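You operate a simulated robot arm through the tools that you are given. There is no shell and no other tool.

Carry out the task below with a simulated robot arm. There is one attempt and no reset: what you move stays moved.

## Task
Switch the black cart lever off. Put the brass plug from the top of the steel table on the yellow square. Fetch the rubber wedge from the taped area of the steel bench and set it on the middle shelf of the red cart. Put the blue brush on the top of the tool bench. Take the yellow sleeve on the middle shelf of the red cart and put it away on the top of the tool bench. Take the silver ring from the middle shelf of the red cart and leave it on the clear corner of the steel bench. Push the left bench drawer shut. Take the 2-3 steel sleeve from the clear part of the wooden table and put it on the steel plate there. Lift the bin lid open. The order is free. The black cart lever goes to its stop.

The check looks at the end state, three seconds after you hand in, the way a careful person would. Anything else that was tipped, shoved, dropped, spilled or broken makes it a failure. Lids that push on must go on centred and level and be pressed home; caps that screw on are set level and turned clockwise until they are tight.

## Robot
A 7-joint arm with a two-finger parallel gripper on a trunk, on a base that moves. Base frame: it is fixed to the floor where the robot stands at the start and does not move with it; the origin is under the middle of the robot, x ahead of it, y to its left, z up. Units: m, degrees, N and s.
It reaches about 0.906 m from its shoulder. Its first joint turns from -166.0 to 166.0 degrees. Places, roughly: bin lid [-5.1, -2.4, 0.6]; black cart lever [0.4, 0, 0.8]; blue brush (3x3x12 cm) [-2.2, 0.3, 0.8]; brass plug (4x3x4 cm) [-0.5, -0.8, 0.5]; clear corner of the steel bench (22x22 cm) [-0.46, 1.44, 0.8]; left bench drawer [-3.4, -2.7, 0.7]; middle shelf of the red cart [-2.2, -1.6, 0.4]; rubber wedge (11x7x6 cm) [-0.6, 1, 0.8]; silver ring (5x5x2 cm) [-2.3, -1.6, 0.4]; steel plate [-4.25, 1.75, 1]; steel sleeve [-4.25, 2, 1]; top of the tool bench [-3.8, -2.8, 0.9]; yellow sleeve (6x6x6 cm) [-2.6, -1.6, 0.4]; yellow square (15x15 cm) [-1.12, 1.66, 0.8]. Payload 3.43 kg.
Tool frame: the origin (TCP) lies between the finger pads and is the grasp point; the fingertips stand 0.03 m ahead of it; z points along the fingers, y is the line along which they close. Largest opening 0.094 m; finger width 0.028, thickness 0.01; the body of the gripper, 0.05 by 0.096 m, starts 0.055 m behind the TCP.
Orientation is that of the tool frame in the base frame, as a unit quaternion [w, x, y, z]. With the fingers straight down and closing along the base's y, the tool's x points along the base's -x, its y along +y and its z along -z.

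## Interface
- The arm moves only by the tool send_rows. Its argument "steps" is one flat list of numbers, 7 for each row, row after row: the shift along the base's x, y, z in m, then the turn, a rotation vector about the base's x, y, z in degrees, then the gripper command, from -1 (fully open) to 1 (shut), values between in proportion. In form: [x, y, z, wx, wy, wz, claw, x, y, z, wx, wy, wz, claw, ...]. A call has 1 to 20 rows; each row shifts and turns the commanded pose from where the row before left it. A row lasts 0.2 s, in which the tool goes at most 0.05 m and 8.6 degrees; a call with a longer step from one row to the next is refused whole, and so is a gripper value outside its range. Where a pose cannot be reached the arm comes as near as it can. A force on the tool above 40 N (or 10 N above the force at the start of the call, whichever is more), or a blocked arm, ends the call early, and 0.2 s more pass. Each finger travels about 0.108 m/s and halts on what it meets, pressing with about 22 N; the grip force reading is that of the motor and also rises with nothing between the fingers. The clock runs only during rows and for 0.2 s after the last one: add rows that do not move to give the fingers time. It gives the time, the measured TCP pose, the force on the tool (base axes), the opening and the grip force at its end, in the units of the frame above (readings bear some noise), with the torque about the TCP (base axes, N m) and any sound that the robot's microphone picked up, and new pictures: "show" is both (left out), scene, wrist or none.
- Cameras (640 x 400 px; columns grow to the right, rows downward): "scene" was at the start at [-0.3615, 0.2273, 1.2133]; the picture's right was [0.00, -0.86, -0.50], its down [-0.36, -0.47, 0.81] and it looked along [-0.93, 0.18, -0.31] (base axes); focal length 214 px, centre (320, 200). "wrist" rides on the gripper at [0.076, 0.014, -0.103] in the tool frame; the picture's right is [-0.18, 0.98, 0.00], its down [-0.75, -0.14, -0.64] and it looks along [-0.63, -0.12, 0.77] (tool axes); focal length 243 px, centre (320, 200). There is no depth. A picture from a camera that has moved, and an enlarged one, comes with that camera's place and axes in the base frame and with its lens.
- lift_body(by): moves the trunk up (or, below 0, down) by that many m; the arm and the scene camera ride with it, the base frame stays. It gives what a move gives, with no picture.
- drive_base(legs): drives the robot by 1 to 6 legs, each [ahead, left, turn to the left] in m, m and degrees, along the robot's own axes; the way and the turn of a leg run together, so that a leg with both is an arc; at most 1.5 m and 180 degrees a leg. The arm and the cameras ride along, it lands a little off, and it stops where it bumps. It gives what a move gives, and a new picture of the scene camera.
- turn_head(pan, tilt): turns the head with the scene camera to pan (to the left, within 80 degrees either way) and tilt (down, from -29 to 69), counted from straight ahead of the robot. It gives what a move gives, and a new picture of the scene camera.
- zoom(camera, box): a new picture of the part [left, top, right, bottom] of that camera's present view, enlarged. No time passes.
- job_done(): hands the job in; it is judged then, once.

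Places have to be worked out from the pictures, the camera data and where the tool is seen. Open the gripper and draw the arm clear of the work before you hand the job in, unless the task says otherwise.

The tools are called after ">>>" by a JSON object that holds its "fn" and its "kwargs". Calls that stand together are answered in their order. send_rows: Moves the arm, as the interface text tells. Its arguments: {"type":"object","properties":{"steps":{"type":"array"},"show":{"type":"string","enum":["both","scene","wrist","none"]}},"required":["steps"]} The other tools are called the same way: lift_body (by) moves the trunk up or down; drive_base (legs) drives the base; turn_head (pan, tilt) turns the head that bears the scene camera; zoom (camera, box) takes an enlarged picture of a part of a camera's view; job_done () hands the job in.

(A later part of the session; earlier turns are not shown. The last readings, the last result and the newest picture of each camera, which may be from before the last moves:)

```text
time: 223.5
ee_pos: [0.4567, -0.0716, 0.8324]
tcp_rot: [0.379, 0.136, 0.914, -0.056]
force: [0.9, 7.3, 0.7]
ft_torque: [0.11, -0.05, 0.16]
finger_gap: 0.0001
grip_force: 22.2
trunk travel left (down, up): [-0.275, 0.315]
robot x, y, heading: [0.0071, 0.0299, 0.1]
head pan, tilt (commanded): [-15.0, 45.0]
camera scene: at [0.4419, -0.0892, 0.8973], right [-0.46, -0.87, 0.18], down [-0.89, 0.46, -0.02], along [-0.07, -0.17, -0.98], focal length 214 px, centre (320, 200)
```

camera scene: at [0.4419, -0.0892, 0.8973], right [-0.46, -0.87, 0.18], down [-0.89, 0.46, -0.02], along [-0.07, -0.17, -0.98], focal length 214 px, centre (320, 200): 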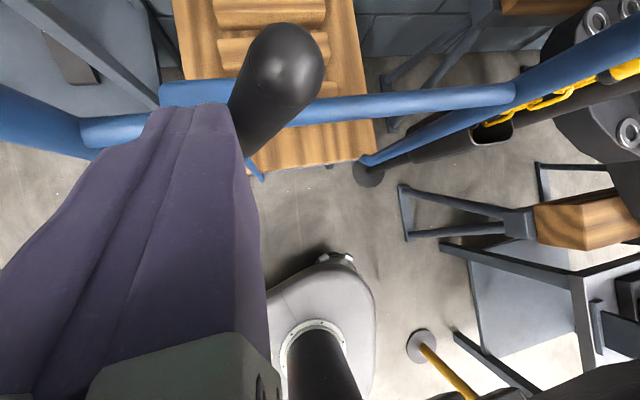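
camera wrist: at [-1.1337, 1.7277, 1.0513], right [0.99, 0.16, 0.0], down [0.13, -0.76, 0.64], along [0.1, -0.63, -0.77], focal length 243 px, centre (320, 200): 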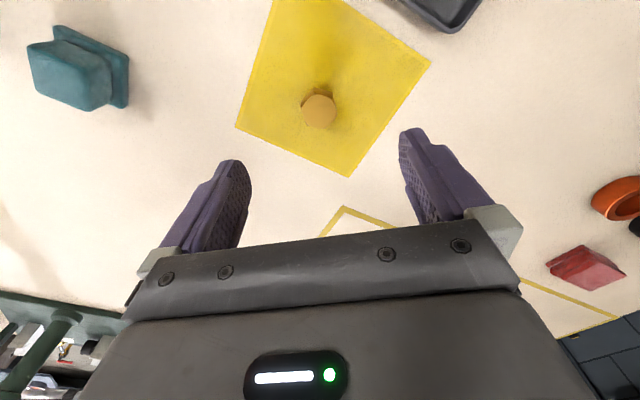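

The lever is against its stop again (7 N). I back off, rise, and reorient the tool to grip the handle's top bar as before.

>>> {"fn": "send_rows", "kwargs": {"steps": [0.003, 0.012, 0, 0, 0, 0, 1, -0.01, 0.02, 0.02, 0, 0, 0, 1, 0, 0.005, 0.045, 2.19, 7.17, 0, 1, 0, 0, 0.045, 2.19, 7.17, 0, 1, 0, 0, 0.045, 2.19, 7.17, 0, 1, 0.013, -0.035, 0.03, 2.19, 7.17, 0, 1, 0.013, -0.035, 0.03, 2.19, 7.17, 0, 1, 0.013, -0.035, 0.02, 2.19, 7.17, 0, 1], "show": "none"}}

>>> {"fn": "send_rows", "kwargs": {"steps": [0, 0, 0, 0, 0, 8.2, -1, 0, 0, 0, 0, 0, 8.2, -1, 0, 0, 0, 0, 0, 8.2, -1, 0, 0, 0, 0, 0, 8.2, -1, 0, 0, 0, 0, 0, 8.2, -1, 0, 0, 0, 0, 0, 8.2, -1, 0, 0, 0, 0, 0, 8.2, -1, 0, 0, 0, 0, 0, 8.2, -1, 0, 0, 0, 0, 0, 8.2, -1, 0, 0, 0, 0, 0, 8.2, -1, 0, 0, 0, 0, 0, 8.0, -1, 0, 0, 0, 0, 0, 0, -1], "show": "none"}}

>>> {"fn": "turn_head", "kwargs": {"pan": 0, "tilt": 25}}

```text
time: 225.3
ee_pos: [0.4878, -0.1414, 1.0676]
tcp_rot: [0.0, 0.147, 0.989, 0.0]
force: [-0.3, 0.4, 0.3]
ft_torque: [0.05, 0.0, 0.02]
finger_gap: 0.0
grip_force: 21.6
trunk travel left (down, up): [-0.275, 0.315]
robot x, y, heading: [0.0029, 0.024, 0.5]
head pan, tilt (commanded): [-15.0, 45.0]
```

```text
time: 227.9
ee_pos: [0.4888, -0.1419, 1.0674]
tcp_rot: [0.0, -0.596, 0.803, -0.001]
force: [0.0, 0.7, -0.4]
ft_torque: [0.01, -0.01, 0.04]
finger_gap: 0.094
grip_force: 0.0
trunk travel left (down, up): [-0.275, 0.315]
robot x, y, heading: [0.0046, 0.0289, 0.3]
head pan, tilt (commanded): [-15.0, 45.0]
```

```text
time: 228.7
ee_pos: [0.4884, -0.1407, 1.0659]
tcp_rot: [0.001, -0.595, 0.804, -0.001]
force: [0.4, 0.4, -0.5]
ft_torque: [-0.02, -0.05, 0.01]
finger_gap: 0.094
grip_force: 0.0
trunk travel left (down, up): [-0.275, 0.315]
robot x, y, heading: [0.0045, 0.0285, 0.2]
head pan, tilt (commanded): [0.0, 25.0]
camera scene: at [0.5086, -0.075, 1.1061], right [0.96, -0.29, 0.0], down [-0.27, -0.87, 0.42], along [-0.12, -0.4, -0.91], focal length 214 px, centre (320, 200)
```

scene: 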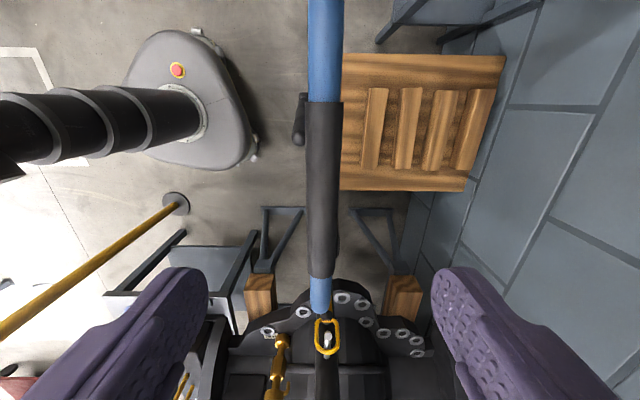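

The bar is centred between the fingers. I descend, close, then pull the cart back ~5.8 cm with a slight +1.5° yaw correction.

>>> {"fn": "send_rows", "kwargs": {"steps": [0, 0, -0.041, 0, 0, 0, -1, 0, 0, -0.04, 0, 0, 0, -1, 0, 0, -0.04, 0, 0, 0, -1, 0, 0, -0.04, 0, 0, 0, -1, 0, 0, 0, 0, 0, 0, 0, 0, 0, 0, 0, 0, 0, 1, 0, 0, 0, 0, 0, 0, 1, 0, 0, 0, 0, 0, 0, 1], "show": "none"}}

```text
time: 230.5
ee_pos: [0.4902, -0.1418, 0.9064]
tcp_rot: [0.0, -0.594, 0.805, 0.0]
force: [0.8, 1.3, -1.3]
ft_torque: [-0.12, 0.12, -0.61]
finger_gap: 0.0356
grip_force: 22.4
trunk travel left (down, up): [-0.275, 0.315]
robot x, y, heading: [0.0058, 0.023, 0.3]
head pan, tilt (commanded): [0.0, 25.0]
```

>>> {"fn": "send_rows", "kwargs": {"steps": [-0.0088, 0.0028, 0, 0, 0, 0.3, 1, -0.0088, 0.0028, 0, 0, 0, 0.3, 1, -0.0088, 0.0028, 0, 0, 0, 0.3, 1, -0.0088, 0.0028, 0, 0, 0, 0.3, 1, -0.0088, 0.0028, 0, 0, 0, 0.3, 1, -0.0088, 0.0028, 0, 0, 0, 0, 1, 0, 0, 0, 0, 0, 0, 1], "show": "none"}}

>>> {"fn": "send_rows", "kwargs": {"steps": [0, 0, 0, 0, 0, 0, -1, 0, 0, 0, 0, 0, 0, -1, 0, 0, 0.048, 0, 0, 0, -1, 0, 0, 0.048, 0, 0, 0, -1, 0, 0, 0.048, 0, 0, 0, -1, -0.003, 0.025, 0, 0, 0, -8.2, 1, -0.003, 0.025, 0, 0, 0, -8.2, 1, -0.003, 0.025, 0, 0, 0, -8.2, 1, -0.003, 0.025, 0, 0, 0, -8.2, 1, -0.003, 0.025, 0, 0, 0, -8.2, 1, -0.003, 0.025, 0, 0, 0, -8.2, 1, -0.003, 0.025, 0, 0, 0, -8.2, 1, -0.003, 0.025, 0, 0, 0, -8.2, 1, -0.003, 0.02, 0, 0, 0, -8.3, 1, 0, 0, -0.015, 0, -8, 0, 1, 0, 0, -0.018, 0, -8, 0, 1, 0, 0, -0.02, 0, -8, 0, 1, 0, 0, -0.02, 0, -8, 0, 1, 0, 0, -0.02, 0, -8, 0, 1, 0, 0, 0, 0, -5, 0, 1], "show": "none"}}

```text
time: 232.1
ee_pos: [0.4376, -0.125, 0.9061]
tcp_rot: [0.001, -0.605, 0.796, -0.001]
force: [4.0, 5.6, 0.2]
ft_torque: [-0.38, 0.52, -0.48]
finger_gap: 0.0365
grip_force: 21.5
trunk travel left (down, up): [-0.275, 0.315]
robot x, y, heading: [0.0107, 0.0266, 0.3]
head pan, tilt (commanded): [0.0, 25.0]
```

```text
time: 236.3
ee_pos: [0.4088, 0.0959, 0.9572]
tcp_rot: [0.383, -0.005, 0.924, -0.002]
force: [0.7, -0.5, -0.1]
ft_torque: [0.02, 0.02, -0.01]
finger_gap: 0.0
grip_force: 22.5
trunk travel left (down, up): [-0.275, 0.315]
robot x, y, heading: [0.006, 0.0332, 0.7]
head pan, tilt (commanded): [0.0, 25.0]
```

Now I set the exact reference pose and compare both views again.

>>> {"fn": "send_rows", "kwargs": {"steps": [-0.0038, -0.0006, -0.0035, 0, 0, -0.5, 1, 0, 0, 0, 0, 0, 0, 1], "show": "none"}}

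>>> {"fn": "turn_head", "kwargs": {"pan": 0, "tilt": 0}}

>>> {"fn": "turn_head", "kwargs": {"pan": -15, "tilt": 45}}

```text
time: 236.9
ee_pos: [0.4044, 0.095, 0.9544]
tcp_rot: [0.383, 0.0, 0.924, -0.004]
force: [0.3, 0.5, -0.2]
ft_torque: [0.01, 0.02, 0.03]
finger_gap: 0.0
grip_force: 21.8
trunk travel left (down, up): [-0.275, 0.315]
robot x, y, heading: [0.0081, 0.0302, 0.5]
head pan, tilt (commanded): [0.0, 25.0]
```

```text
time: 237.8
ee_pos: [0.4045, 0.0953, 0.9525]
tcp_rot: [0.383, 0.0, 0.924, -0.004]
force: [0.0, 0.0, 1.1]
ft_torque: [-0.01, 0.01, 0.01]
finger_gap: 0.0002
grip_force: 21.7
trunk travel left (down, up): [-0.275, 0.315]
robot x, y, heading: [0.0086, 0.0318, 0.5]
head pan, tilt (commanded): [0.0, 0.0]
camera scene: at [0.4537, 0.0958, 1.061], right [0.0, -1.0, 0.01], down [-0.71, 0.0, -0.71], along [0.71, -0.01, -0.71], focal length 214 px, centre (320, 200)
```

scene: 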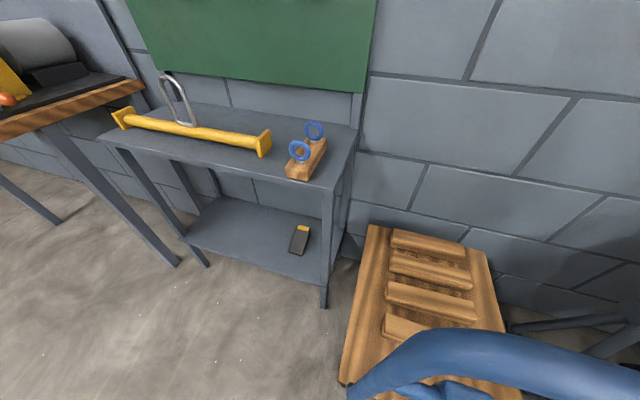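

```text
time: 238.9
ee_pos: [0.4055, 0.0949, 0.9536]
tcp_rot: [0.382, 0.0, 0.924, -0.004]
force: [-0.5, 0.5, -0.2]
ft_torque: [0.0, 0.04, -0.01]
finger_gap: 0.0
grip_force: 22.1
trunk travel left (down, up): [-0.275, 0.315]
robot x, y, heading: [0.0042, 0.0302, 0.4]
head pan, tilt (commanded): [-15.0, 45.0]
camera scene: at [0.3955, 0.0746, 1.0191], right [-0.19, -0.96, 0.19], down [-0.98, 0.19, -0.02], along [-0.02, -0.19, -0.98], focal length 214 px, centre (320, 200)
```

scene: 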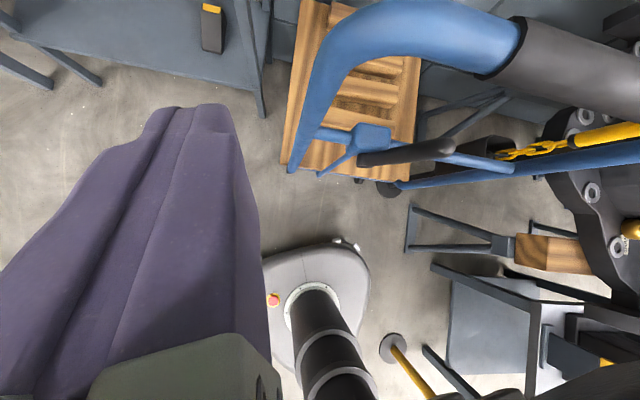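

The cart is back to its original place within a few mm, and the lever is off at its stop. I raise the arm and turn left in place, checking each leg.

>>> {"fn": "send_rows", "kwargs": {"steps": [0.02, -0.015, 0.042, 0, 0, 0.5, -1, 0.02, -0.015, 0.042, 0, 0, 0, -1, 0.02, -0.015, 0.042, 0, 0, 0, -1, 0.02, -0.015, 0.042, 0, 0, 0, -1, 0.02, -0.01, 0.042, 0, 0, 0, -1], "show": "none"}}

>>> {"fn": "drive_base", "kwargs": {"legs": [[0, 0, 90], [0, 0, 90]]}}

```text
time: 240.1
ee_pos: [0.5059, 0.0248, 1.1659]
tcp_rot: [0.382, -0.005, 0.924, -0.002]
force: [-0.3, -0.4, -0.6]
ft_torque: [0.03, 0.0, 0.01]
finger_gap: 0.094
grip_force: 0.1
trunk travel left (down, up): [-0.275, 0.315]
robot x, y, heading: [0.0087, 0.0267, 0.3]
head pan, tilt (commanded): [-15.0, 45.0]
```

```text
time: 248.2
ee_pos: [-0.4959, 0.0241, 1.1643]
tcp_rot: [0.0, 0.924, 0.01, -0.382]
force: [0.9, 0.2, 0.4]
ft_torque: [0.0, 0.02, -0.02]
finger_gap: 0.0942
grip_force: 0.2
trunk travel left (down, up): [-0.275, 0.315]
robot x, y, heading: [0.0039, 0.0288, -179.0]
head pan, tilt (commanded): [-15.0, 45.0]
camera scene: at [-0.4864, 0.0454, 1.2303], right [0.16, 0.97, 0.19], down [0.99, -0.16, -0.02], along [0.01, 0.19, -0.98], focal length 214 px, centre (320, 200)
```

scene: 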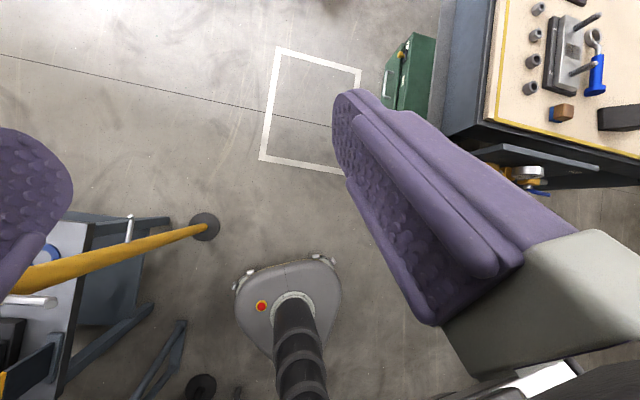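

I drive west to the front of the bench near [-0.67, 0.25].

>>> {"fn": "drive_base", "kwargs": {"legs": [[0.4, -0.08, 0], [0.27, -0.14, 0]]}}

```text
time: 252.4
ee_pos: [-1.171, 0.23, 1.1646]
tcp_rot: [0.0, 0.924, 0.01, -0.383]
force: [0.2, 0.4, -0.8]
ft_torque: [0.0, 0.02, 0.01]
finger_gap: 0.0942
grip_force: 0.0
trunk travel left (down, up): [-0.275, 0.315]
robot x, y, heading: [-0.6678, 0.233, -178.9]
head pan, tilt (commanded): [-15.0, 45.0]
camera scene: at [-1.1628, 0.2509, 1.23], right [0.16, 0.97, 0.19], down [0.99, -0.16, -0.02], along [0.01, 0.19, -0.98], focal length 214 px, centre (320, 200)
```

scene: 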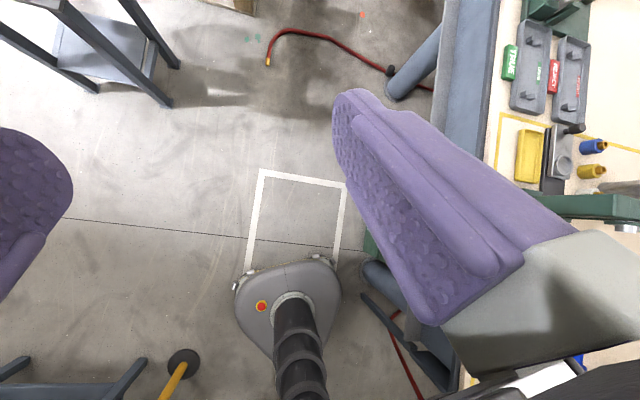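

I turn right 98° to face the wedge.

>>> {"fn": "drive_base", "kwargs": {"legs": [[0, 0, -99]]}}

>>> {"fn": "turn_head", "kwargs": {"pan": 0, "tilt": 10}}

```text
time: 256.9
ee_pos: [-0.6007, 0.7282, 1.1648]
tcp_rot: [0.289, -0.613, 0.692, 0.251]
force: [0.7, -0.4, -0.4]
ft_torque: [0.03, 0.02, -0.02]
finger_gap: 0.0941
grip_force: 0.2
trunk travel left (down, up): [-0.275, 0.315]
robot x, y, heading: [-0.6668, 0.2334, 82.8]
head pan, tilt (commanded): [-15.0, 45.0]
camera scene: at [-0.5821, 0.7174, 1.2303], right [0.93, -0.3, 0.19], down [-0.3, -0.95, -0.02], along [0.19, -0.04, -0.98], focal length 214 px, centre (320, 200)
```

scene: 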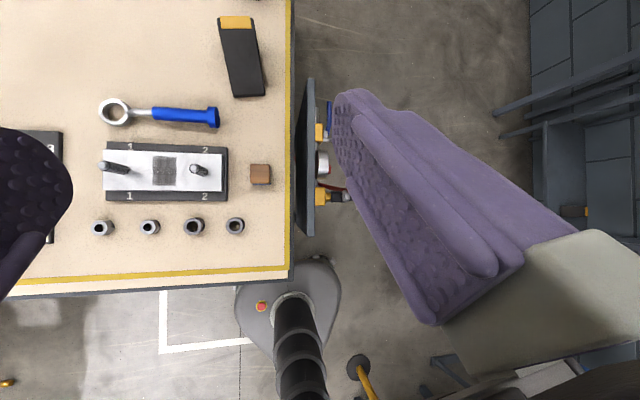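

```text
time: 257.9
ee_pos: [-0.6017, 0.728, 1.164]
tcp_rot: [0.289, -0.612, 0.692, 0.25]
force: [1.7, -0.1, -1.4]
ft_torque: [-0.02, -0.03, 0.01]
finger_gap: 0.0941
grip_force: 0.0
trunk travel left (down, up): [-0.275, 0.315]
robot x, y, heading: [-0.6708, 0.2318, 83.1]
head pan, tilt (commanded): [0.0, 10.0]
camera scene: at [-0.5971, 0.7687, 1.2588], right [0.99, -0.13, 0.01], down [-0.1, -0.81, -0.57], along [0.08, 0.57, -0.82], focal length 214 px, centre (320, 200)
```

scene: 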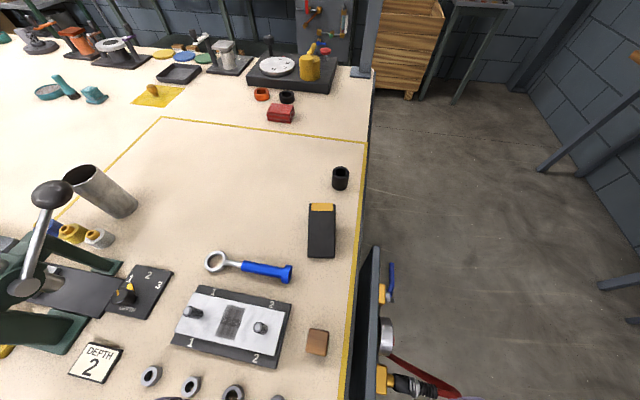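

I have a good view of the wedge: centre about [-0.561, 0.985], 6 cm wide, axis at ~82–83° like my heading. I lower the trunk 0.2 m, set the tool pitch to 35° and move to a pre-grasp point behind the wedge's thin end.

>>> {"fn": "lift_body", "kwargs": {"by": -0.2}}

>>> {"fn": "send_rows", "kwargs": {"steps": [0.0069, 0.04, -0.005, 4.97, -0.6, 0, -1, 0.0069, 0.04, -0.01, 4.97, -0.6, 0, -1, 0.0069, 0.04, -0.022, 0, 0, 0, -1, 0.0069, 0.04, -0.022, 0, 0, 0, -1, 0, 0, 0, 0, 0, 0, -1], "show": "both"}}

```text
time: 260.1
ee_pos: [-0.602, 0.7291, 0.9641]
tcp_rot: [0.289, -0.613, 0.692, 0.25]
force: [0.3, -0.5, 0.2]
ft_torque: [0.02, 0.0, -0.02]
finger_gap: 0.0941
grip_force: 0.0
trunk travel left (down, up): [-0.075, 0.515]
robot x, y, heading: [-0.672, 0.2326, 82.9]
head pan, tilt (commanded): [0.0, 10.0]
```

```text
time: 261.3
ee_pos: [-0.5744, 0.889, 0.9059]
tcp_rot: [0.349, -0.587, 0.665, 0.303]
force: [-0.2, 0.2, -0.4]
ft_torque: [-0.01, -0.01, 0.01]
finger_gap: 0.0938
grip_force: 0.0
trunk travel left (down, up): [-0.075, 0.515]
robot x, y, heading: [-0.6737, 0.2305, 82.9]
head pan, tilt (commanded): [0.0, 10.0]
camera scene: at [-0.5716, 0.9123, 1.0052], right [0.99, -0.13, 0.01], down [-0.08, -0.7, -0.71], along [0.09, 0.7, -0.71], focal length 214 px, centre (320, 200)
camera wrist: at [-0.6038, 0.7627, 0.901], right [-0.96, 0.23, 0.14], down [0.12, -0.11, 0.99], along [0.24, 0.97, 0.08], focal length 243 px, centre (320, 200)
```

scene: 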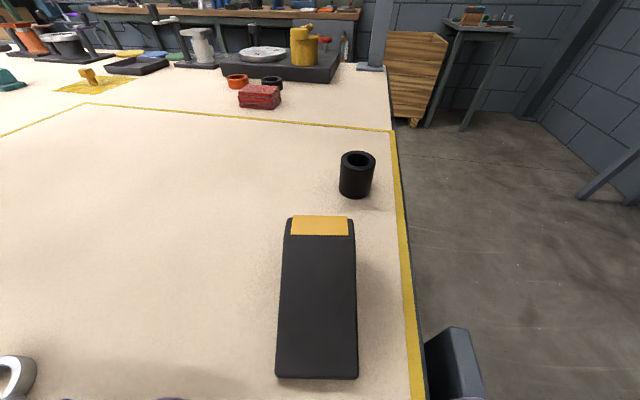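
wrist: 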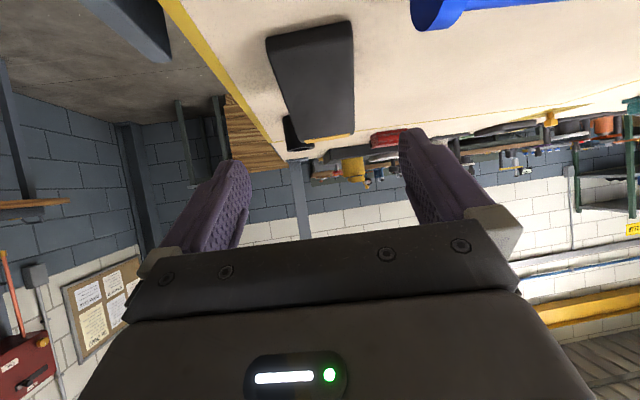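

The wedge is centred ahead of the gripper. I advance along the tool axis to straddle it.

>>> {"fn": "send_rows", "kwargs": {"steps": [0.0038, 0.032, -0.0233, 0, 0, 0, -1, 0.0038, 0.032, -0.0233, 0, 0, 0, -1, 0.0038, 0.032, -0.0233, 0, 0, 0, -1, 0, 0, 0, 0, 0, 0, -1], "show": "both"}}

```text
time: 262.3
ee_pos: [-0.561, 0.9841, 0.8349]
tcp_rot: [0.348, -0.588, 0.664, 0.303]
force: [0.2, 0.5, 0.2]
ft_torque: [0.01, 0.0, 0.02]
finger_gap: 0.0939
grip_force: 0.0
trunk travel left (down, up): [-0.075, 0.515]
robot x, y, heading: [-0.6712, 0.2306, 82.9]
head pan, tilt (commanded): [0.0, 10.0]
camera scene: at [-0.5598, 1.0082, 0.9352], right [0.99, -0.13, 0.01], down [-0.09, -0.7, -0.71], along [0.09, 0.7, -0.71], focal length 214 px, centre (320, 200)
camera wrist: at [-0.5921, 0.8586, 0.8311], right [-0.96, 0.23, 0.14], down [0.12, -0.11, 0.99], along [0.24, 0.97, 0.08], focal length 243 px, centre (320, 200)
```

scene: 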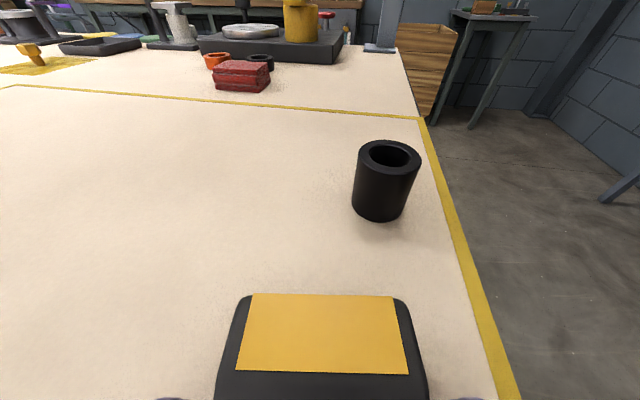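
wrist: 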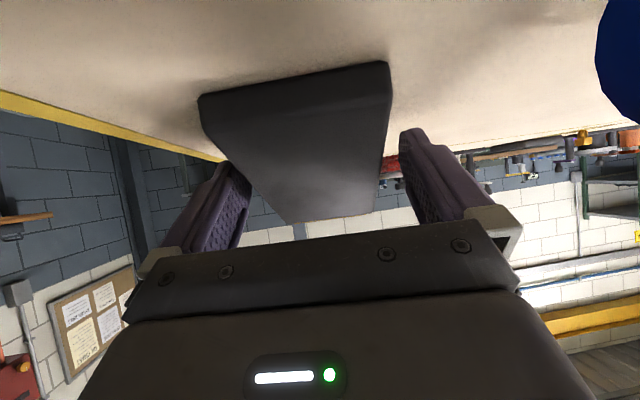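

The wedge is between the fingers with no contact. I close and check the gap.

>>> {"fn": "send_rows", "kwargs": {"steps": [0, 0, 0, 0, 0, 0, 0.5, 0, 0, 0, 0, 0, 0, 1, 0, 0, 0, 0, 0, 0, 1, 0, 0, 0, 0, 0, 0, 1], "show": "wrist"}}

```text
time: 263.3
ee_pos: [-0.5616, 0.9837, 0.8367]
tcp_rot: [0.347, -0.588, 0.664, 0.304]
force: [-1.2, 0.1, 0.2]
ft_torque: [-0.04, 0.12, -0.09]
finger_gap: 0.0645
grip_force: 22.5
trunk travel left (down, up): [-0.075, 0.515]
robot x, y, heading: [-0.6711, 0.2313, 83.1]
head pan, tilt (commanded): [0.0, 10.0]
camera wrist: at [-0.5923, 0.8584, 0.8315], right [-0.96, 0.23, 0.14], down [0.12, -0.11, 0.99], along [0.24, 0.97, 0.08], focal length 243 px, centre (320, 200)
```

wrist: 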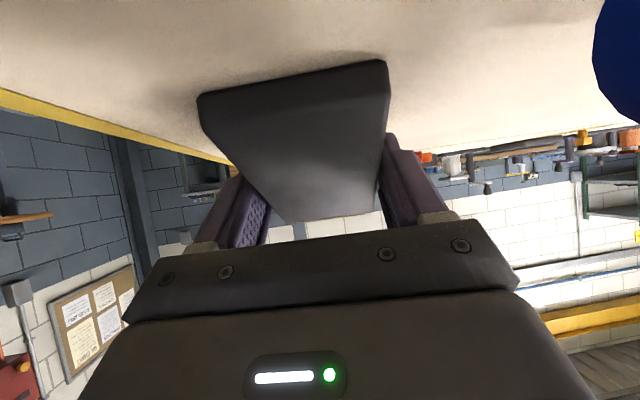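

Gripped (gap 64.5 mm). I lift slowly and check it stays held.

>>> {"fn": "send_rows", "kwargs": {"steps": [0, 0, 0.005, 0, 0, 0, 1, 0, 0, 0.01, 0, 0, 0, 1, 0, 0, 0.02, 0, 0, 0, 1, -0.003, -0.02, 0.035, 0, 0, 0, 1, -0.004, -0.03, 0.035, 0, 0, 0, 1, -0.004, -0.03, 0.035, 0, 0, 0, 1, -0.004, -0.03, 0.035, 0, 0, 0, 1, -0.004, -0.03, 0.035, 0, 0, 0, 1, -0.004, -0.03, 0.035, 0, 0, 0, 1], "show": "both"}}

```text
time: 265.3
ee_pos: [-0.585, 0.8142, 1.0813]
tcp_rot: [0.349, -0.588, 0.663, 0.304]
force: [0.9, 0.7, -3.9]
ft_torque: [-0.04, -0.01, 0.03]
finger_gap: 0.0643
grip_force: 22.1
trunk travel left (down, up): [-0.075, 0.515]
robot x, y, heading: [-0.6681, 0.2304, 83.0]
head pan, tilt (commanded): [0.0, 10.0]
camera scene: at [-0.5831, 0.8381, 1.1803], right [0.99, -0.13, 0.01], down [-0.08, -0.7, -0.71], along [0.09, 0.7, -0.71], focal length 214 px, centre (320, 200)
camera wrist: at [-0.6153, 0.6885, 1.0762], right [-0.96, 0.23, 0.14], down [0.12, -0.11, 0.99], along [0.24, 0.97, 0.08], focal length 243 px, centre (320, 200)
```

scene: 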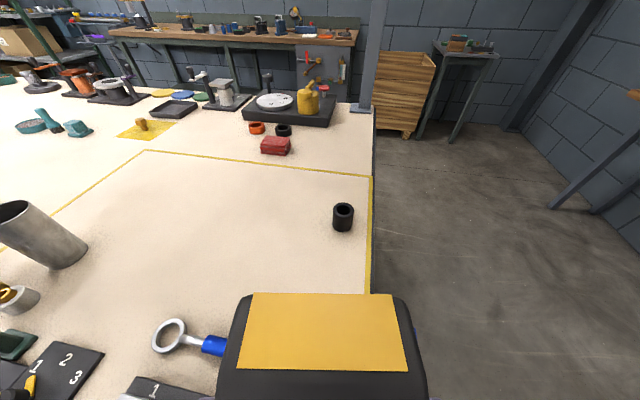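
wrist: 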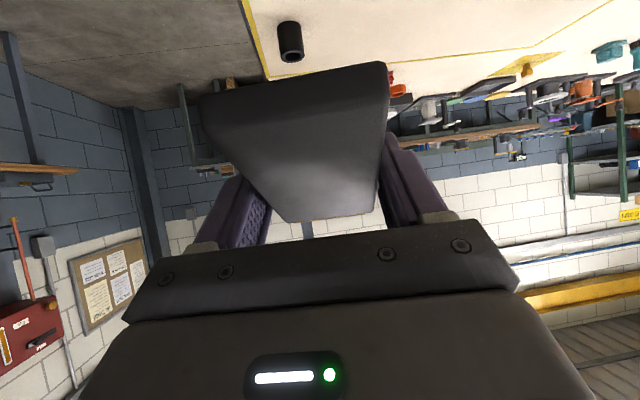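

The wedge is held (≈4 N). I back away from the bench, then turn left toward the red cart.

>>> {"fn": "drive_base", "kwargs": {"legs": [[-0.25, 0, 0], [0, 0, 142]]}}

```text
time: 273.0
ee_pos: [-1.1272, -0.4202, 1.0804]
tcp_rot: [0.173, 0.82, 0.338, -0.428]
force: [0.3, 0.3, -3.4]
ft_torque: [0.04, -0.03, -0.02]
finger_gap: 0.0643
grip_force: 21.6
trunk travel left (down, up): [-0.075, 0.515]
robot x, y, heading: [-0.7006, -0.0144, -135.6]
head pan, tilt (commanded): [0.0, 10.0]
camera scene: at [-1.1448, -0.437, 1.18], right [-0.7, 0.71, 0.01], down [0.5, 0.5, -0.71], along [-0.51, -0.49, -0.71], focal length 214 px, centre (320, 200)
```

scene: 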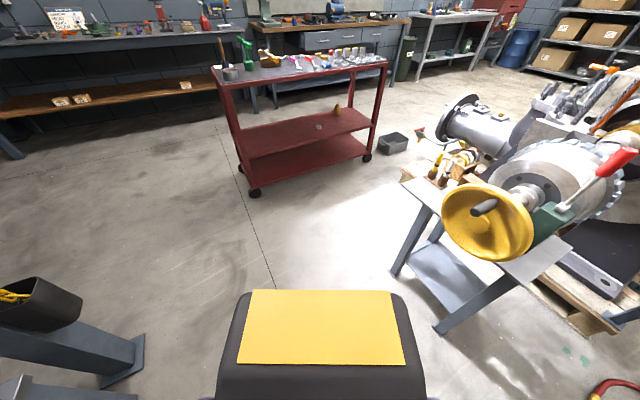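

I see the red cart well: its near side runs about from [-1.67, -1.65] to [-2.70, -1.31], middle shelf z≈0.41, top tray bottom z≈0.76; ring and yellow sleeve are on the middle shelf. I drive closer and square up to it.

>>> {"fn": "drive_base", "kwargs": {"legs": [[1.15, 0.04, 0]]}}

>>> {"fn": "drive_base", "kwargs": {"legs": [[0, 0, 27]]}}

```text
time: 278.9
ee_pos: [-1.9174, -1.26, 1.0801]
tcp_rot: [0.173, 0.82, 0.339, -0.428]
force: [0.0, 0.0, -3.2]
ft_torque: [0.03, -0.03, 0.03]
finger_gap: 0.0645
grip_force: 22.3
trunk travel left (down, up): [-0.075, 0.515]
robot x, y, heading: [-1.4918, -0.85, -135.2]
head pan, tilt (commanded): [0.0, 10.0]
camera scene: at [-1.934, -1.2766, 1.18], right [-0.7, 0.71, 0.01], down [0.5, 0.5, -0.71], along [-0.51, -0.49, -0.71], focal length 214 px, centre (320, 200)
```

scene: 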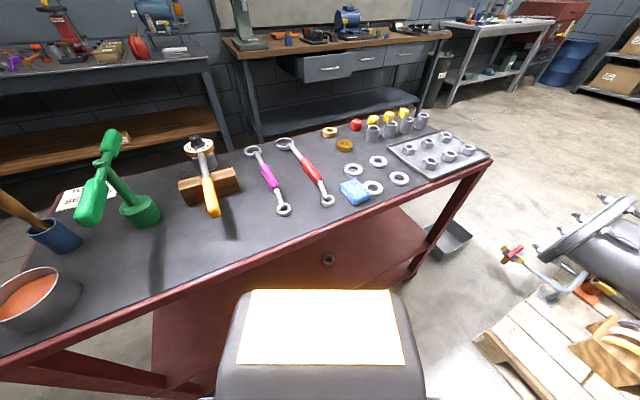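

```text
time: 280.6
ee_pos: [-1.6868, -1.4075, 1.0805]
tcp_rot: [0.268, 0.718, 0.521, -0.376]
force: [0.4, -0.2, -3.2]
ft_torque: [0.07, 0.02, 0.0]
finger_gap: 0.0644
grip_force: 21.8
trunk travel left (down, up): [-0.075, 0.515]
robot x, y, heading: [-1.4913, -0.853, -108.3]
head pan, tilt (commanded): [0.0, 10.0]
camera scene: at [-1.6943, -1.431, 1.1799], right [-0.95, 0.32, 0.01], down [0.22, 0.67, -0.71], along [-0.23, -0.67, -0.71], focal length 214 px, centre (320, 200)
```

scene: 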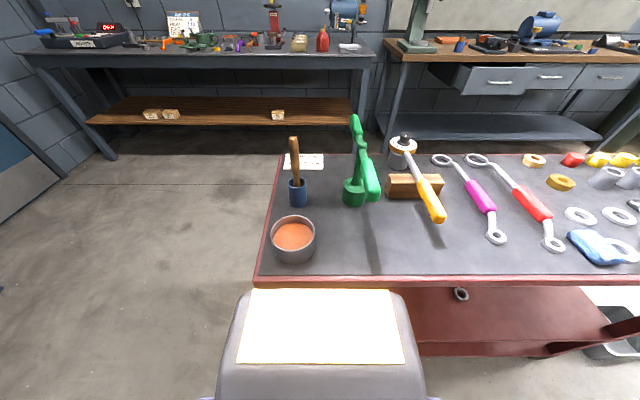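

I'm squared to the cart. Ring at about [-2.27, -1.556] on the middle shelf; I'll set the wedge at about [-2.00, -1.61]. First I lower the trunk and bring the tool low in front of me, before moving in under the top tray.

>>> {"fn": "lift_body", "kwargs": {"by": -0.07}}

>>> {"fn": "send_rows", "kwargs": {"steps": [0.0059, 0.0179, -0.0433, 0, 0, 0, 1, 0.0059, 0.0179, -0.0433, 0, 0, 0, 1, 0.0059, 0.0179, -0.0433, 0, 0, 0, 1, 0.0059, 0.0179, -0.0433, 0, 0, 0, 1, 0.0059, 0.0179, -0.0433, 0, 0, 0, 1, 0.0059, 0.0179, -0.0433, 0, 0, 0, 1, 0.0059, 0.0179, -0.0433, 0, 0, 0, 1, 0.0059, 0.0179, -0.0433, 0, 0, 0, 1, 0.0059, 0.0179, -0.0433, 0, 0, 0, 1], "show": "scene"}}

```text
time: 281.7
ee_pos: [-1.6882, -1.4085, 1.0106]
tcp_rot: [0.267, 0.719, 0.52, -0.376]
force: [0.8, -0.3, -2.7]
ft_torque: [0.07, -0.01, -0.01]
finger_gap: 0.0642
grip_force: 21.5
trunk travel left (down, up): [-0.005, 0.585]
robot x, y, heading: [-1.4937, -0.8551, -108.3]
head pan, tilt (commanded): [0.0, 10.0]
```

```text
time: 283.7
ee_pos: [-1.6342, -1.2477, 0.6202]
tcp_rot: [0.268, 0.719, 0.52, -0.376]
force: [0.0, -0.6, -3.3]
ft_torque: [0.06, 0.0, 0.01]
finger_gap: 0.0642
grip_force: 22.4
trunk travel left (down, up): [-0.005, 0.585]
robot x, y, heading: [-1.4887, -0.8544, -108.4]
head pan, tilt (commanded): [0.0, 10.0]
camera scene: at [-1.6415, -1.2694, 0.7202], right [-0.95, 0.32, 0.01], down [0.22, 0.67, -0.71], along [-0.23, -0.67, -0.71], focal length 214 px, centre (320, 200)
```

scene: 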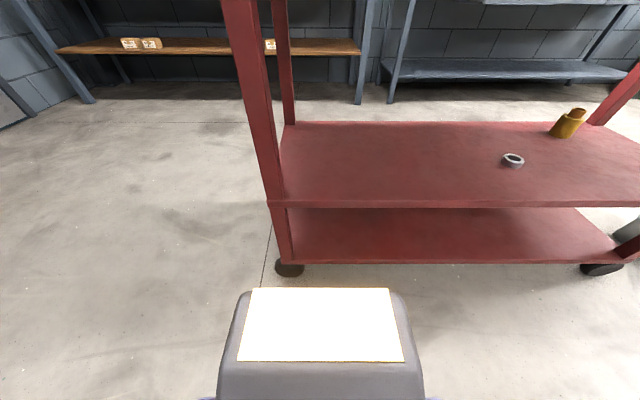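

The shelf is clearly visible: near edge at the expected line, ring at [-2.245, -1.542], sleeve further right. I drive sideways right 0.245 m, then ahead 0.345 m with the wedge just entering above the shelf.

>>> {"fn": "drive_base", "kwargs": {"legs": [[0, -0.245, 0], [0.345, 0, 0]]}}

```text
time: 285.7
ee_pos: [-1.8648, -1.1733, 0.621]
tcp_rot: [0.267, 0.721, 0.517, -0.377]
force: [0.1, -0.3, -3.0]
ft_torque: [0.04, 0.0, -0.02]
finger_gap: 0.0644
grip_force: 22.1
trunk travel left (down, up): [-0.005, 0.585]
robot x, y, heading: [-1.7224, -0.7779, -108.8]
head pan, tilt (commanded): [0.0, 10.0]
stopped in leg 2: the robot was blocked; the commanded pose is now the measured one
camera scene: at [-1.8724, -1.1954, 0.7201], right [-0.95, 0.32, 0.01], down [0.22, 0.67, -0.71], along [-0.23, -0.67, -0.71], focal length 214 px, centre (320, 200)
```

scene: 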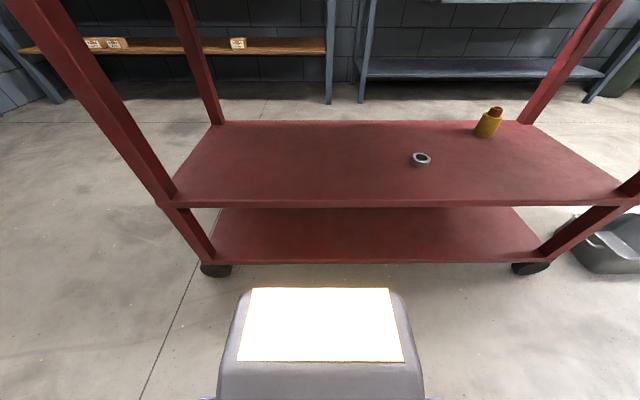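

The base was blocked right after the sideways leg, probably touching the pump stand's leg behind-right. I move left away from it first.

>>> {"fn": "drive_base", "kwargs": {"legs": [[0, 0.1, 0]]}}

>>> {"fn": "turn_head", "kwargs": {"pan": -80, "tilt": 30}}

```text
time: 286.9
ee_pos: [-1.7697, -1.2044, 0.6208]
tcp_rot: [0.267, 0.72, 0.518, -0.376]
force: [0.2, 0.1, -3.4]
ft_torque: [0.01, -0.03, 0.01]
finger_gap: 0.0645
grip_force: 22.5
trunk travel left (down, up): [-0.005, 0.585]
robot x, y, heading: [-1.6255, -0.8152, -108.7]
head pan, tilt (commanded): [0.0, 10.0]
camera scene: at [-1.7773, -1.2275, 0.7202], right [-0.95, 0.32, 0.01], down [0.22, 0.67, -0.71], along [-0.23, -0.67, -0.71], focal length 214 px, centre (320, 200)
```

scene: 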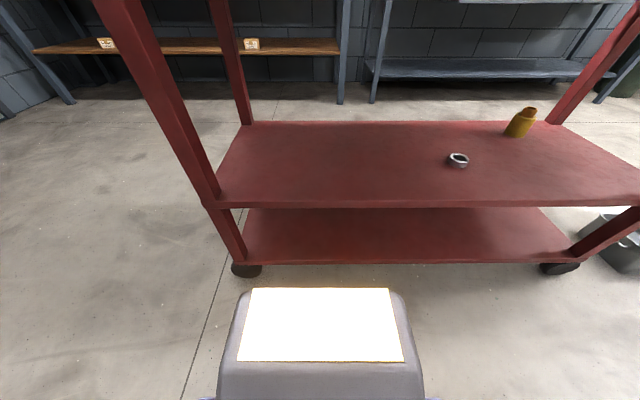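

```text
time: 288.4
ee_pos: [-1.7693, -1.2053, 0.6194]
tcp_rot: [0.266, 0.72, 0.517, -0.377]
force: [-0.1, 0.4, -2.8]
ft_torque: [0.04, -0.02, -0.01]
finger_gap: 0.0643
grip_force: 21.9
trunk travel left (down, up): [-0.005, 0.585]
robot x, y, heading: [-1.6227, -0.8116, -108.5]
head pan, tilt (commanded): [-80.0, 30.0]
camera scene: at [-1.8352, -1.1215, 0.7385], right [0.1, 0.82, 0.57], down [0.65, 0.38, -0.66], along [-0.76, 0.43, -0.49], focal length 214 px, centre (320, 200)
```

scene: 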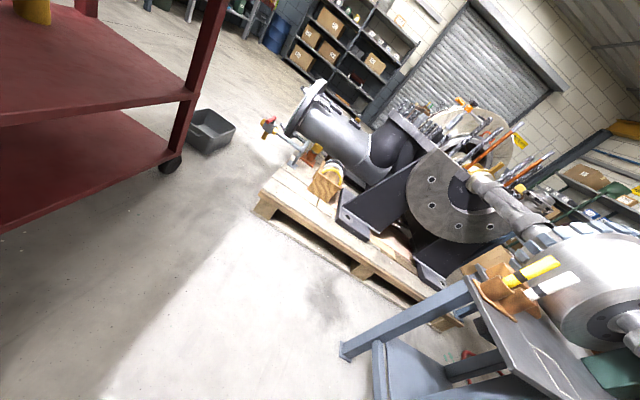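

The stand's leg is well clear now (the arm's elbow probably brushed the handwheel side). I go ahead first, then sideways at the cart.

>>> {"fn": "drive_base", "kwargs": {"legs": [[0.3, 0, 0]]}}

>>> {"fn": "turn_head", "kwargs": {"pan": 0, "tilt": 10}}

```text
time: 290.4
ee_pos: [-1.8641, -1.4901, 0.6221]
tcp_rot: [0.268, 0.719, 0.519, -0.376]
force: [-0.5, 0.7, -2.4]
ft_torque: [0.09, 0.0, -0.02]
finger_gap: 0.0644
grip_force: 22.0
trunk travel left (down, up): [-0.005, 0.585]
robot x, y, heading: [-1.7221, -1.0958, -108.4]
head pan, tilt (commanded): [-80.0, 30.0]
camera scene: at [-1.9299, -1.406, 0.7386], right [0.1, 0.82, 0.57], down [0.64, 0.38, -0.66], along [-0.76, 0.43, -0.49], focal length 214 px, centre (320, 200)
```

scene: 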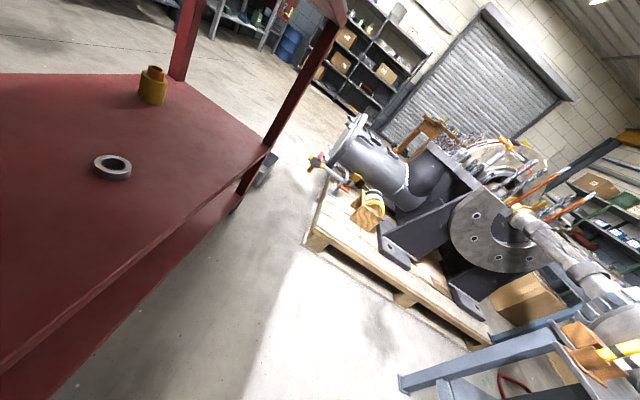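

```text
time: 291.9
ee_pos: [-1.8646, -1.4897, 0.6203]
tcp_rot: [0.268, 0.719, 0.519, -0.377]
force: [0.6, 0.3, -2.4]
ft_torque: [0.04, 0.01, -0.01]
finger_gap: 0.0641
grip_force: 22.3
trunk travel left (down, up): [-0.005, 0.585]
robot x, y, heading: [-1.7196, -1.1003, -108.5]
head pan, tilt (commanded): [0.0, 10.0]
camera scene: at [-1.8717, -1.5119, 0.7202], right [-0.95, 0.32, 0.01], down [0.22, 0.67, -0.71], along [-0.23, -0.67, -0.71], focal length 214 px, centre (320, 200)
```

scene: 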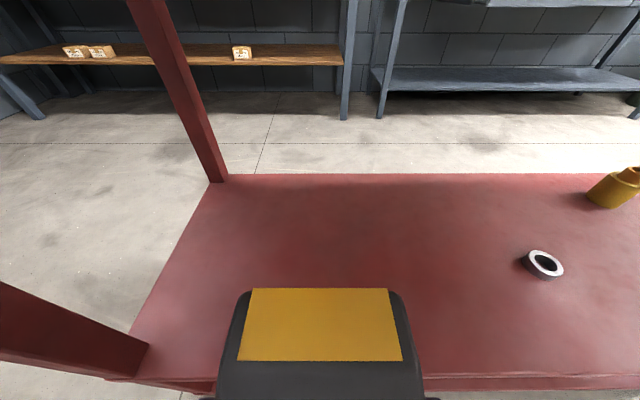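

The wedge is just above the shelf's near edge at a clear spot left of the ring. I move the base 5 cm ahead, then lower and slide inward.

>>> {"fn": "drive_base", "kwargs": {"legs": [[0.05, 0, 0]]}}

>>> {"fn": "send_rows", "kwargs": {"steps": [0, 0, -0.04, 0, 0, 0, 1, 0, 0, -0.04, 0, 0, 0, 1, 0, 0, -0.035, 0, 0, 0, 1, -0.0095, -0.0285, 0, 0, 0, 0, 1, -0.0095, -0.0285, 0, 0, 0, 0, 1, -0.006, -0.018, -0.005, 0, 0, 0, 1, 0, 0, -0.01, 0, 0, 0, 1], "show": "both"}}

```text
time: 292.9
ee_pos: [-1.8799, -1.5374, 0.621]
tcp_rot: [0.267, 0.719, 0.519, -0.376]
force: [0.4, 0.2, -3.3]
ft_torque: [0.04, -0.01, 0.02]
finger_gap: 0.0641
grip_force: 21.9
trunk travel left (down, up): [-0.005, 0.585]
robot x, y, heading: [-1.7373, -1.1483, -108.4]
head pan, tilt (commanded): [0.0, 10.0]
camera scene: at [-1.8875, -1.5595, 0.7203], right [-0.95, 0.32, 0.01], down [0.22, 0.67, -0.71], along [-0.23, -0.67, -0.71], focal length 214 px, centre (320, 200)
```

scene: 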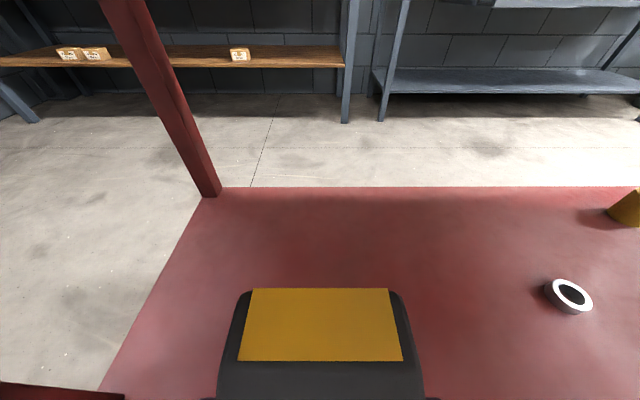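

```text
time: 294.5
ee_pos: [-1.9052, -1.6098, 0.5017]
tcp_rot: [0.273, 0.716, 0.515, -0.385]
force: [0.0, -0.3, -2.6]
ft_torque: [0.04, -0.04, -0.02]
finger_gap: 0.0643
grip_force: 22.1
trunk travel left (down, up): [-0.005, 0.585]
robot x, y, heading: [-1.7392, -1.1447, -108.3]
head pan, tilt (commanded): [0.0, 10.0]
camera scene: at [-1.9117, -1.6295, 0.6027], right [-0.95, 0.32, 0.01], down [0.22, 0.66, -0.72], along [-0.23, -0.68, -0.69], focal length 214 px, centre (320, 200)
camera wrist: at [-1.8508, -1.494, 0.4953], right [0.9, -0.41, 0.15], down [-0.09, 0.15, 0.98], along [-0.43, -0.9, 0.1], focal length 243 px, centre (320, 200)
```

scene: 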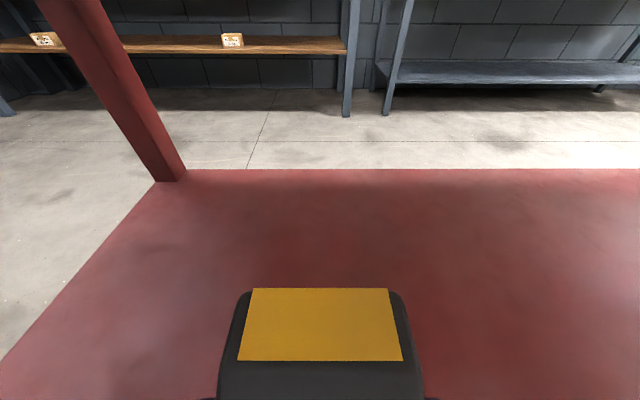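
wrist: 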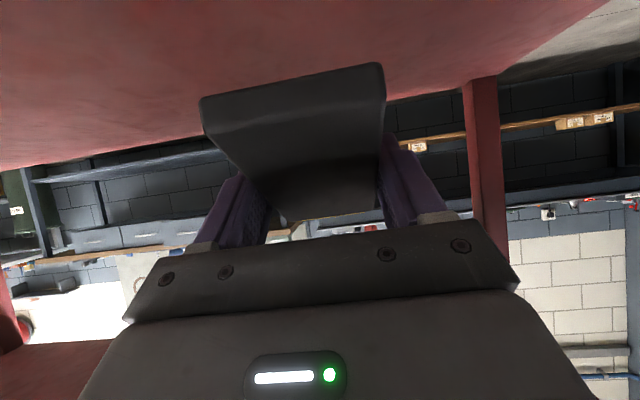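

The wedge is over the shelf. I lower gradually until contact.

>>> {"fn": "send_rows", "kwargs": {"steps": [0, 0, -0.012, 0, 0, 0, 1, 0, 0, -0.012, 0, 0, 0, 1, 0, 0, -0.008, 0, 0, 0, 1, 0, 0, -0.006, 0, 0, 0, 1, 0, 0, 0, 0, 0, 0, 1], "show": "none"}}

```text
time: 295.7
ee_pos: [-1.9045, -1.607, 0.4601]
tcp_rot: [0.271, 0.717, 0.517, -0.382]
force: [-1.4, -1.0, -4.3]
ft_torque: [0.03, -0.03, -0.01]
finger_gap: 0.0645
grip_force: 22.0
trunk travel left (down, up): [-0.005, 0.585]
robot x, y, heading: [-1.735, -1.1463, -108.6]
head pan, tilt (commanded): [0.0, 10.0]
```

>>> {"fn": "send_rows", "kwargs": {"steps": [0, 0, -0.004, 0, 0, 0, 1, 0, 0, -0.004, 0, 0, 0, 1, 0, 0, -0.003, 0, 0, 0, 1, 0, 0, -0.003, 0, 0, 0, 1, 0, 0, 0, 0, 0, 0, 1], "show": "both"}}

```text
time: 296.9
ee_pos: [-1.904, -1.6085, 0.4436]
tcp_rot: [0.271, 0.717, 0.518, -0.379]
force: [1.1, -0.2, -2.9]
ft_torque: [0.03, -0.01, 0.0]
finger_gap: 0.0646
grip_force: 22.3
trunk travel left (down, up): [-0.005, 0.585]
robot x, y, heading: [-1.7368, -1.1431, -108.6]
head pan, tilt (commanded): [0.0, 10.0]
camera scene: at [-1.9114, -1.6302, 0.5431], right [-0.95, 0.32, 0.01], down [0.22, 0.67, -0.71], along [-0.23, -0.68, -0.7], focal length 214 px, centre (320, 200)
camera wrist: at [-1.8501, -1.4934, 0.4375], right [0.9, -0.41, 0.15], down [-0.1, 0.14, 0.99], along [-0.43, -0.9, 0.09], focal length 243 px, centre (320, 200)
```

scene: 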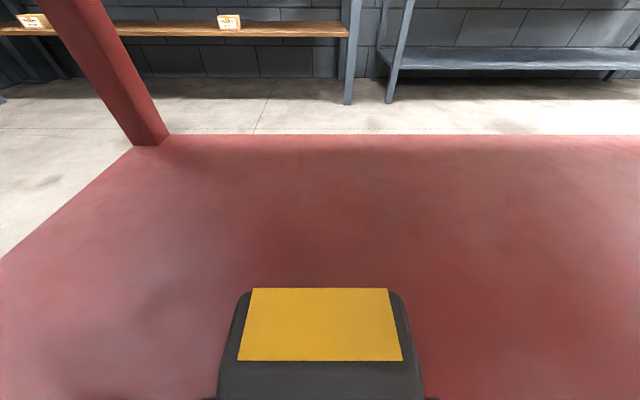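
wrist: 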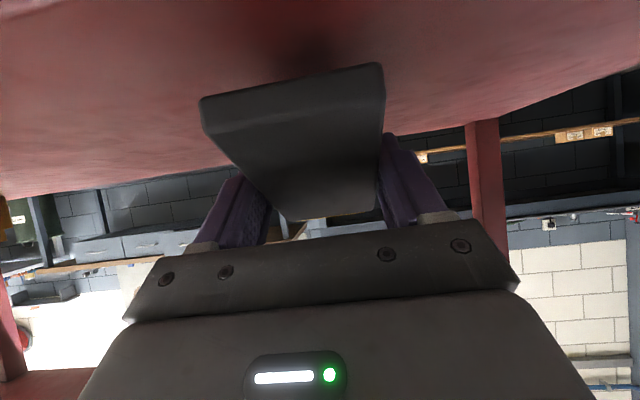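

>>> {"fn": "send_rows", "kwargs": {"steps": [0, 0, -0.003, 0, 0, 0, 1, 0, 0, -0.003, 0, 0, 0, 1, 0, 0, -0.003, 0, 0, 0, 1, 0, 0, 0, 0, 0, 0, 1], "show": "none"}}

```text
time: 297.9
ee_pos: [-1.9036, -1.6108, 0.4325]
tcp_rot: [0.27, 0.718, 0.518, -0.379]
force: [-0.2, 0.0, -3.3]
ft_torque: [0.06, -0.01, 0.0]
finger_gap: 0.0641
grip_force: 21.8
trunk travel left (down, up): [-0.005, 0.585]
robot x, y, heading: [-1.7379, -1.1421, -108.6]
head pan, tilt (commanded): [0.0, 10.0]
```

>>> {"fn": "send_rows", "kwargs": {"steps": [0, 0, -0.003, 0, 0, 0, 1, 0, 0, -0.003, 0, 0, 0, 1, 0, 0, -0.003, 0, 0, 0, 1, 0, 0, 0, 0, 0, 0, 1], "show": "wrist"}}

```text
time: 298.9
ee_pos: [-1.9054, -1.6117, 0.424]
tcp_rot: [0.269, 0.718, 0.519, -0.378]
force: [-0.2, -0.4, -3.8]
ft_torque: [0.06, 0.0, 0.01]
finger_gap: 0.0644
grip_force: 21.9
trunk travel left (down, up): [-0.005, 0.585]
robot x, y, heading: [-1.7364, -1.1447, -108.7]
head pan, tilt (commanded): [0.0, 10.0]
camera wrist: at [-1.8508, -1.4964, 0.4174], right [0.9, -0.41, 0.15], down [-0.1, 0.14, 0.99], along [-0.43, -0.9, 0.08], focal length 243 px, centre (320, 200)
```

wrist: 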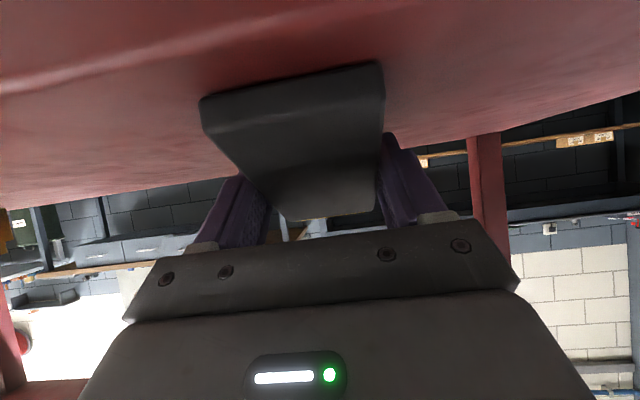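

>>> {"fn": "send_rows", "kwargs": {"steps": [0, 0, -0.003, 0, 0, 0, 1, 0, 0, -0.003, 0, 0, 0, 1, 0, 0, -0.003, 0, 0, 0, 1, 0, 0, -0.003, 0, 0, 0, 1, 0, 0, 0, 0, 0, 0, 1], "show": "wrist"}}

```text
time: 299.8
ee_pos: [-1.9072, -1.6139, 0.4127]
tcp_rot: [0.271, 0.717, 0.518, -0.379]
force: [3.7, 14.7, 26.1]
ft_torque: [0.05, -0.55, 0.5]
finger_gap: 0.0645
grip_force: 22.2
trunk travel left (down, up): [-0.005, 0.585]
robot x, y, heading: [-1.7334, -1.1444, -108.6]
head pan, tilt (commanded): [0.0, 10.0]
stopped in row 4: the force on the tool passed its limit at 44 N (the readings are from after the stop); the commanded pose is now the measured one
camera wrist: at [-1.8519, -1.498, 0.4077], right [0.9, -0.41, 0.15], down [-0.1, 0.14, 0.99], along [-0.43, -0.9, 0.09], focal length 243 px, centre (320, 200)
```

wrist: 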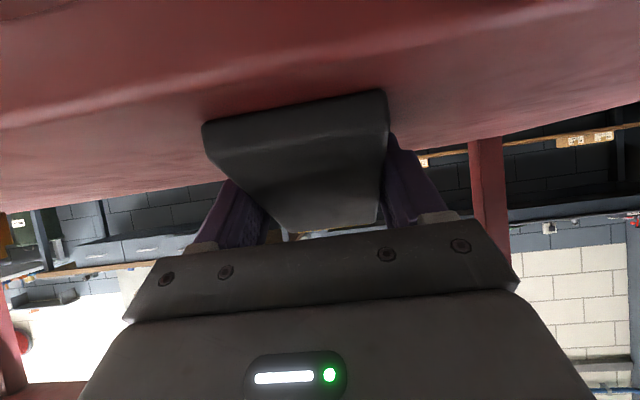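

Contact reached (the wedge has settled on the shelf). I relieve the pressure by 2 mm and check forces before opening.

>>> {"fn": "send_rows", "kwargs": {"steps": [0, 0, 0.002, 0, 0, 0, 1, 0, 0, 0, 0, 0, 0, 1], "show": "none"}}

```text
time: 300.4
ee_pos: [-1.9064, -1.6134, 0.4145]
tcp_rot: [0.269, 0.718, 0.519, -0.378]
force: [1.6, 6.2, 4.6]
ft_torque: [-0.24, -0.06, 0.1]
finger_gap: 0.0643
grip_force: 22.3
trunk travel left (down, up): [-0.005, 0.585]
robot x, y, heading: [-1.7366, -1.1439, -108.4]
head pan, tilt (commanded): [0.0, 10.0]
```

>>> {"fn": "send_rows", "kwargs": {"steps": [0, 0, 0, 0, 0, 0, 0.3, 0, 0, 0, 0, 0, 0, 0, 0, 0, 0, 0, 0, 0, -0.5, 0, 0, 0, 0, 0, 0, -1, 0, 0, 0, 0, 0, 0, -1], "show": "both"}}

```text
time: 301.6
ee_pos: [-1.9053, -1.6137, 0.4151]
tcp_rot: [0.269, 0.718, 0.518, -0.379]
force: [0.2, 0.7, 0.7]
ft_torque: [0.01, 0.02, 0.02]
finger_gap: 0.0939
grip_force: 0.1
trunk travel left (down, up): [-0.005, 0.585]
robot x, y, heading: [-1.737, -1.1463, -108.5]
head pan, tilt (commanded): [0.0, 10.0]
camera scene: at [-1.9134, -1.6358, 0.5136], right [-0.95, 0.32, 0.01], down [0.22, 0.67, -0.71], along [-0.23, -0.67, -0.7], focal length 214 px, centre (320, 200)
camera wrist: at [-1.8521, -1.4986, 0.4085], right [0.9, -0.41, 0.15], down [-0.1, 0.14, 0.99], along [-0.43, -0.9, 0.08], focal length 243 px, centre (320, 200)
```

scene: 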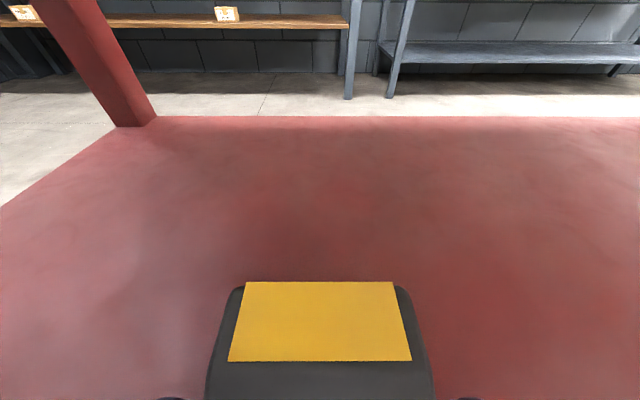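
wrist: 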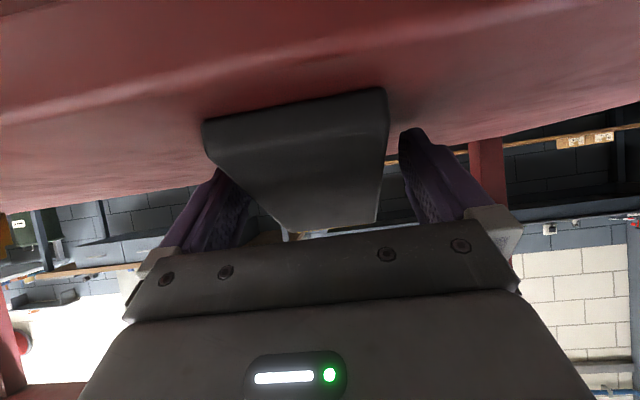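

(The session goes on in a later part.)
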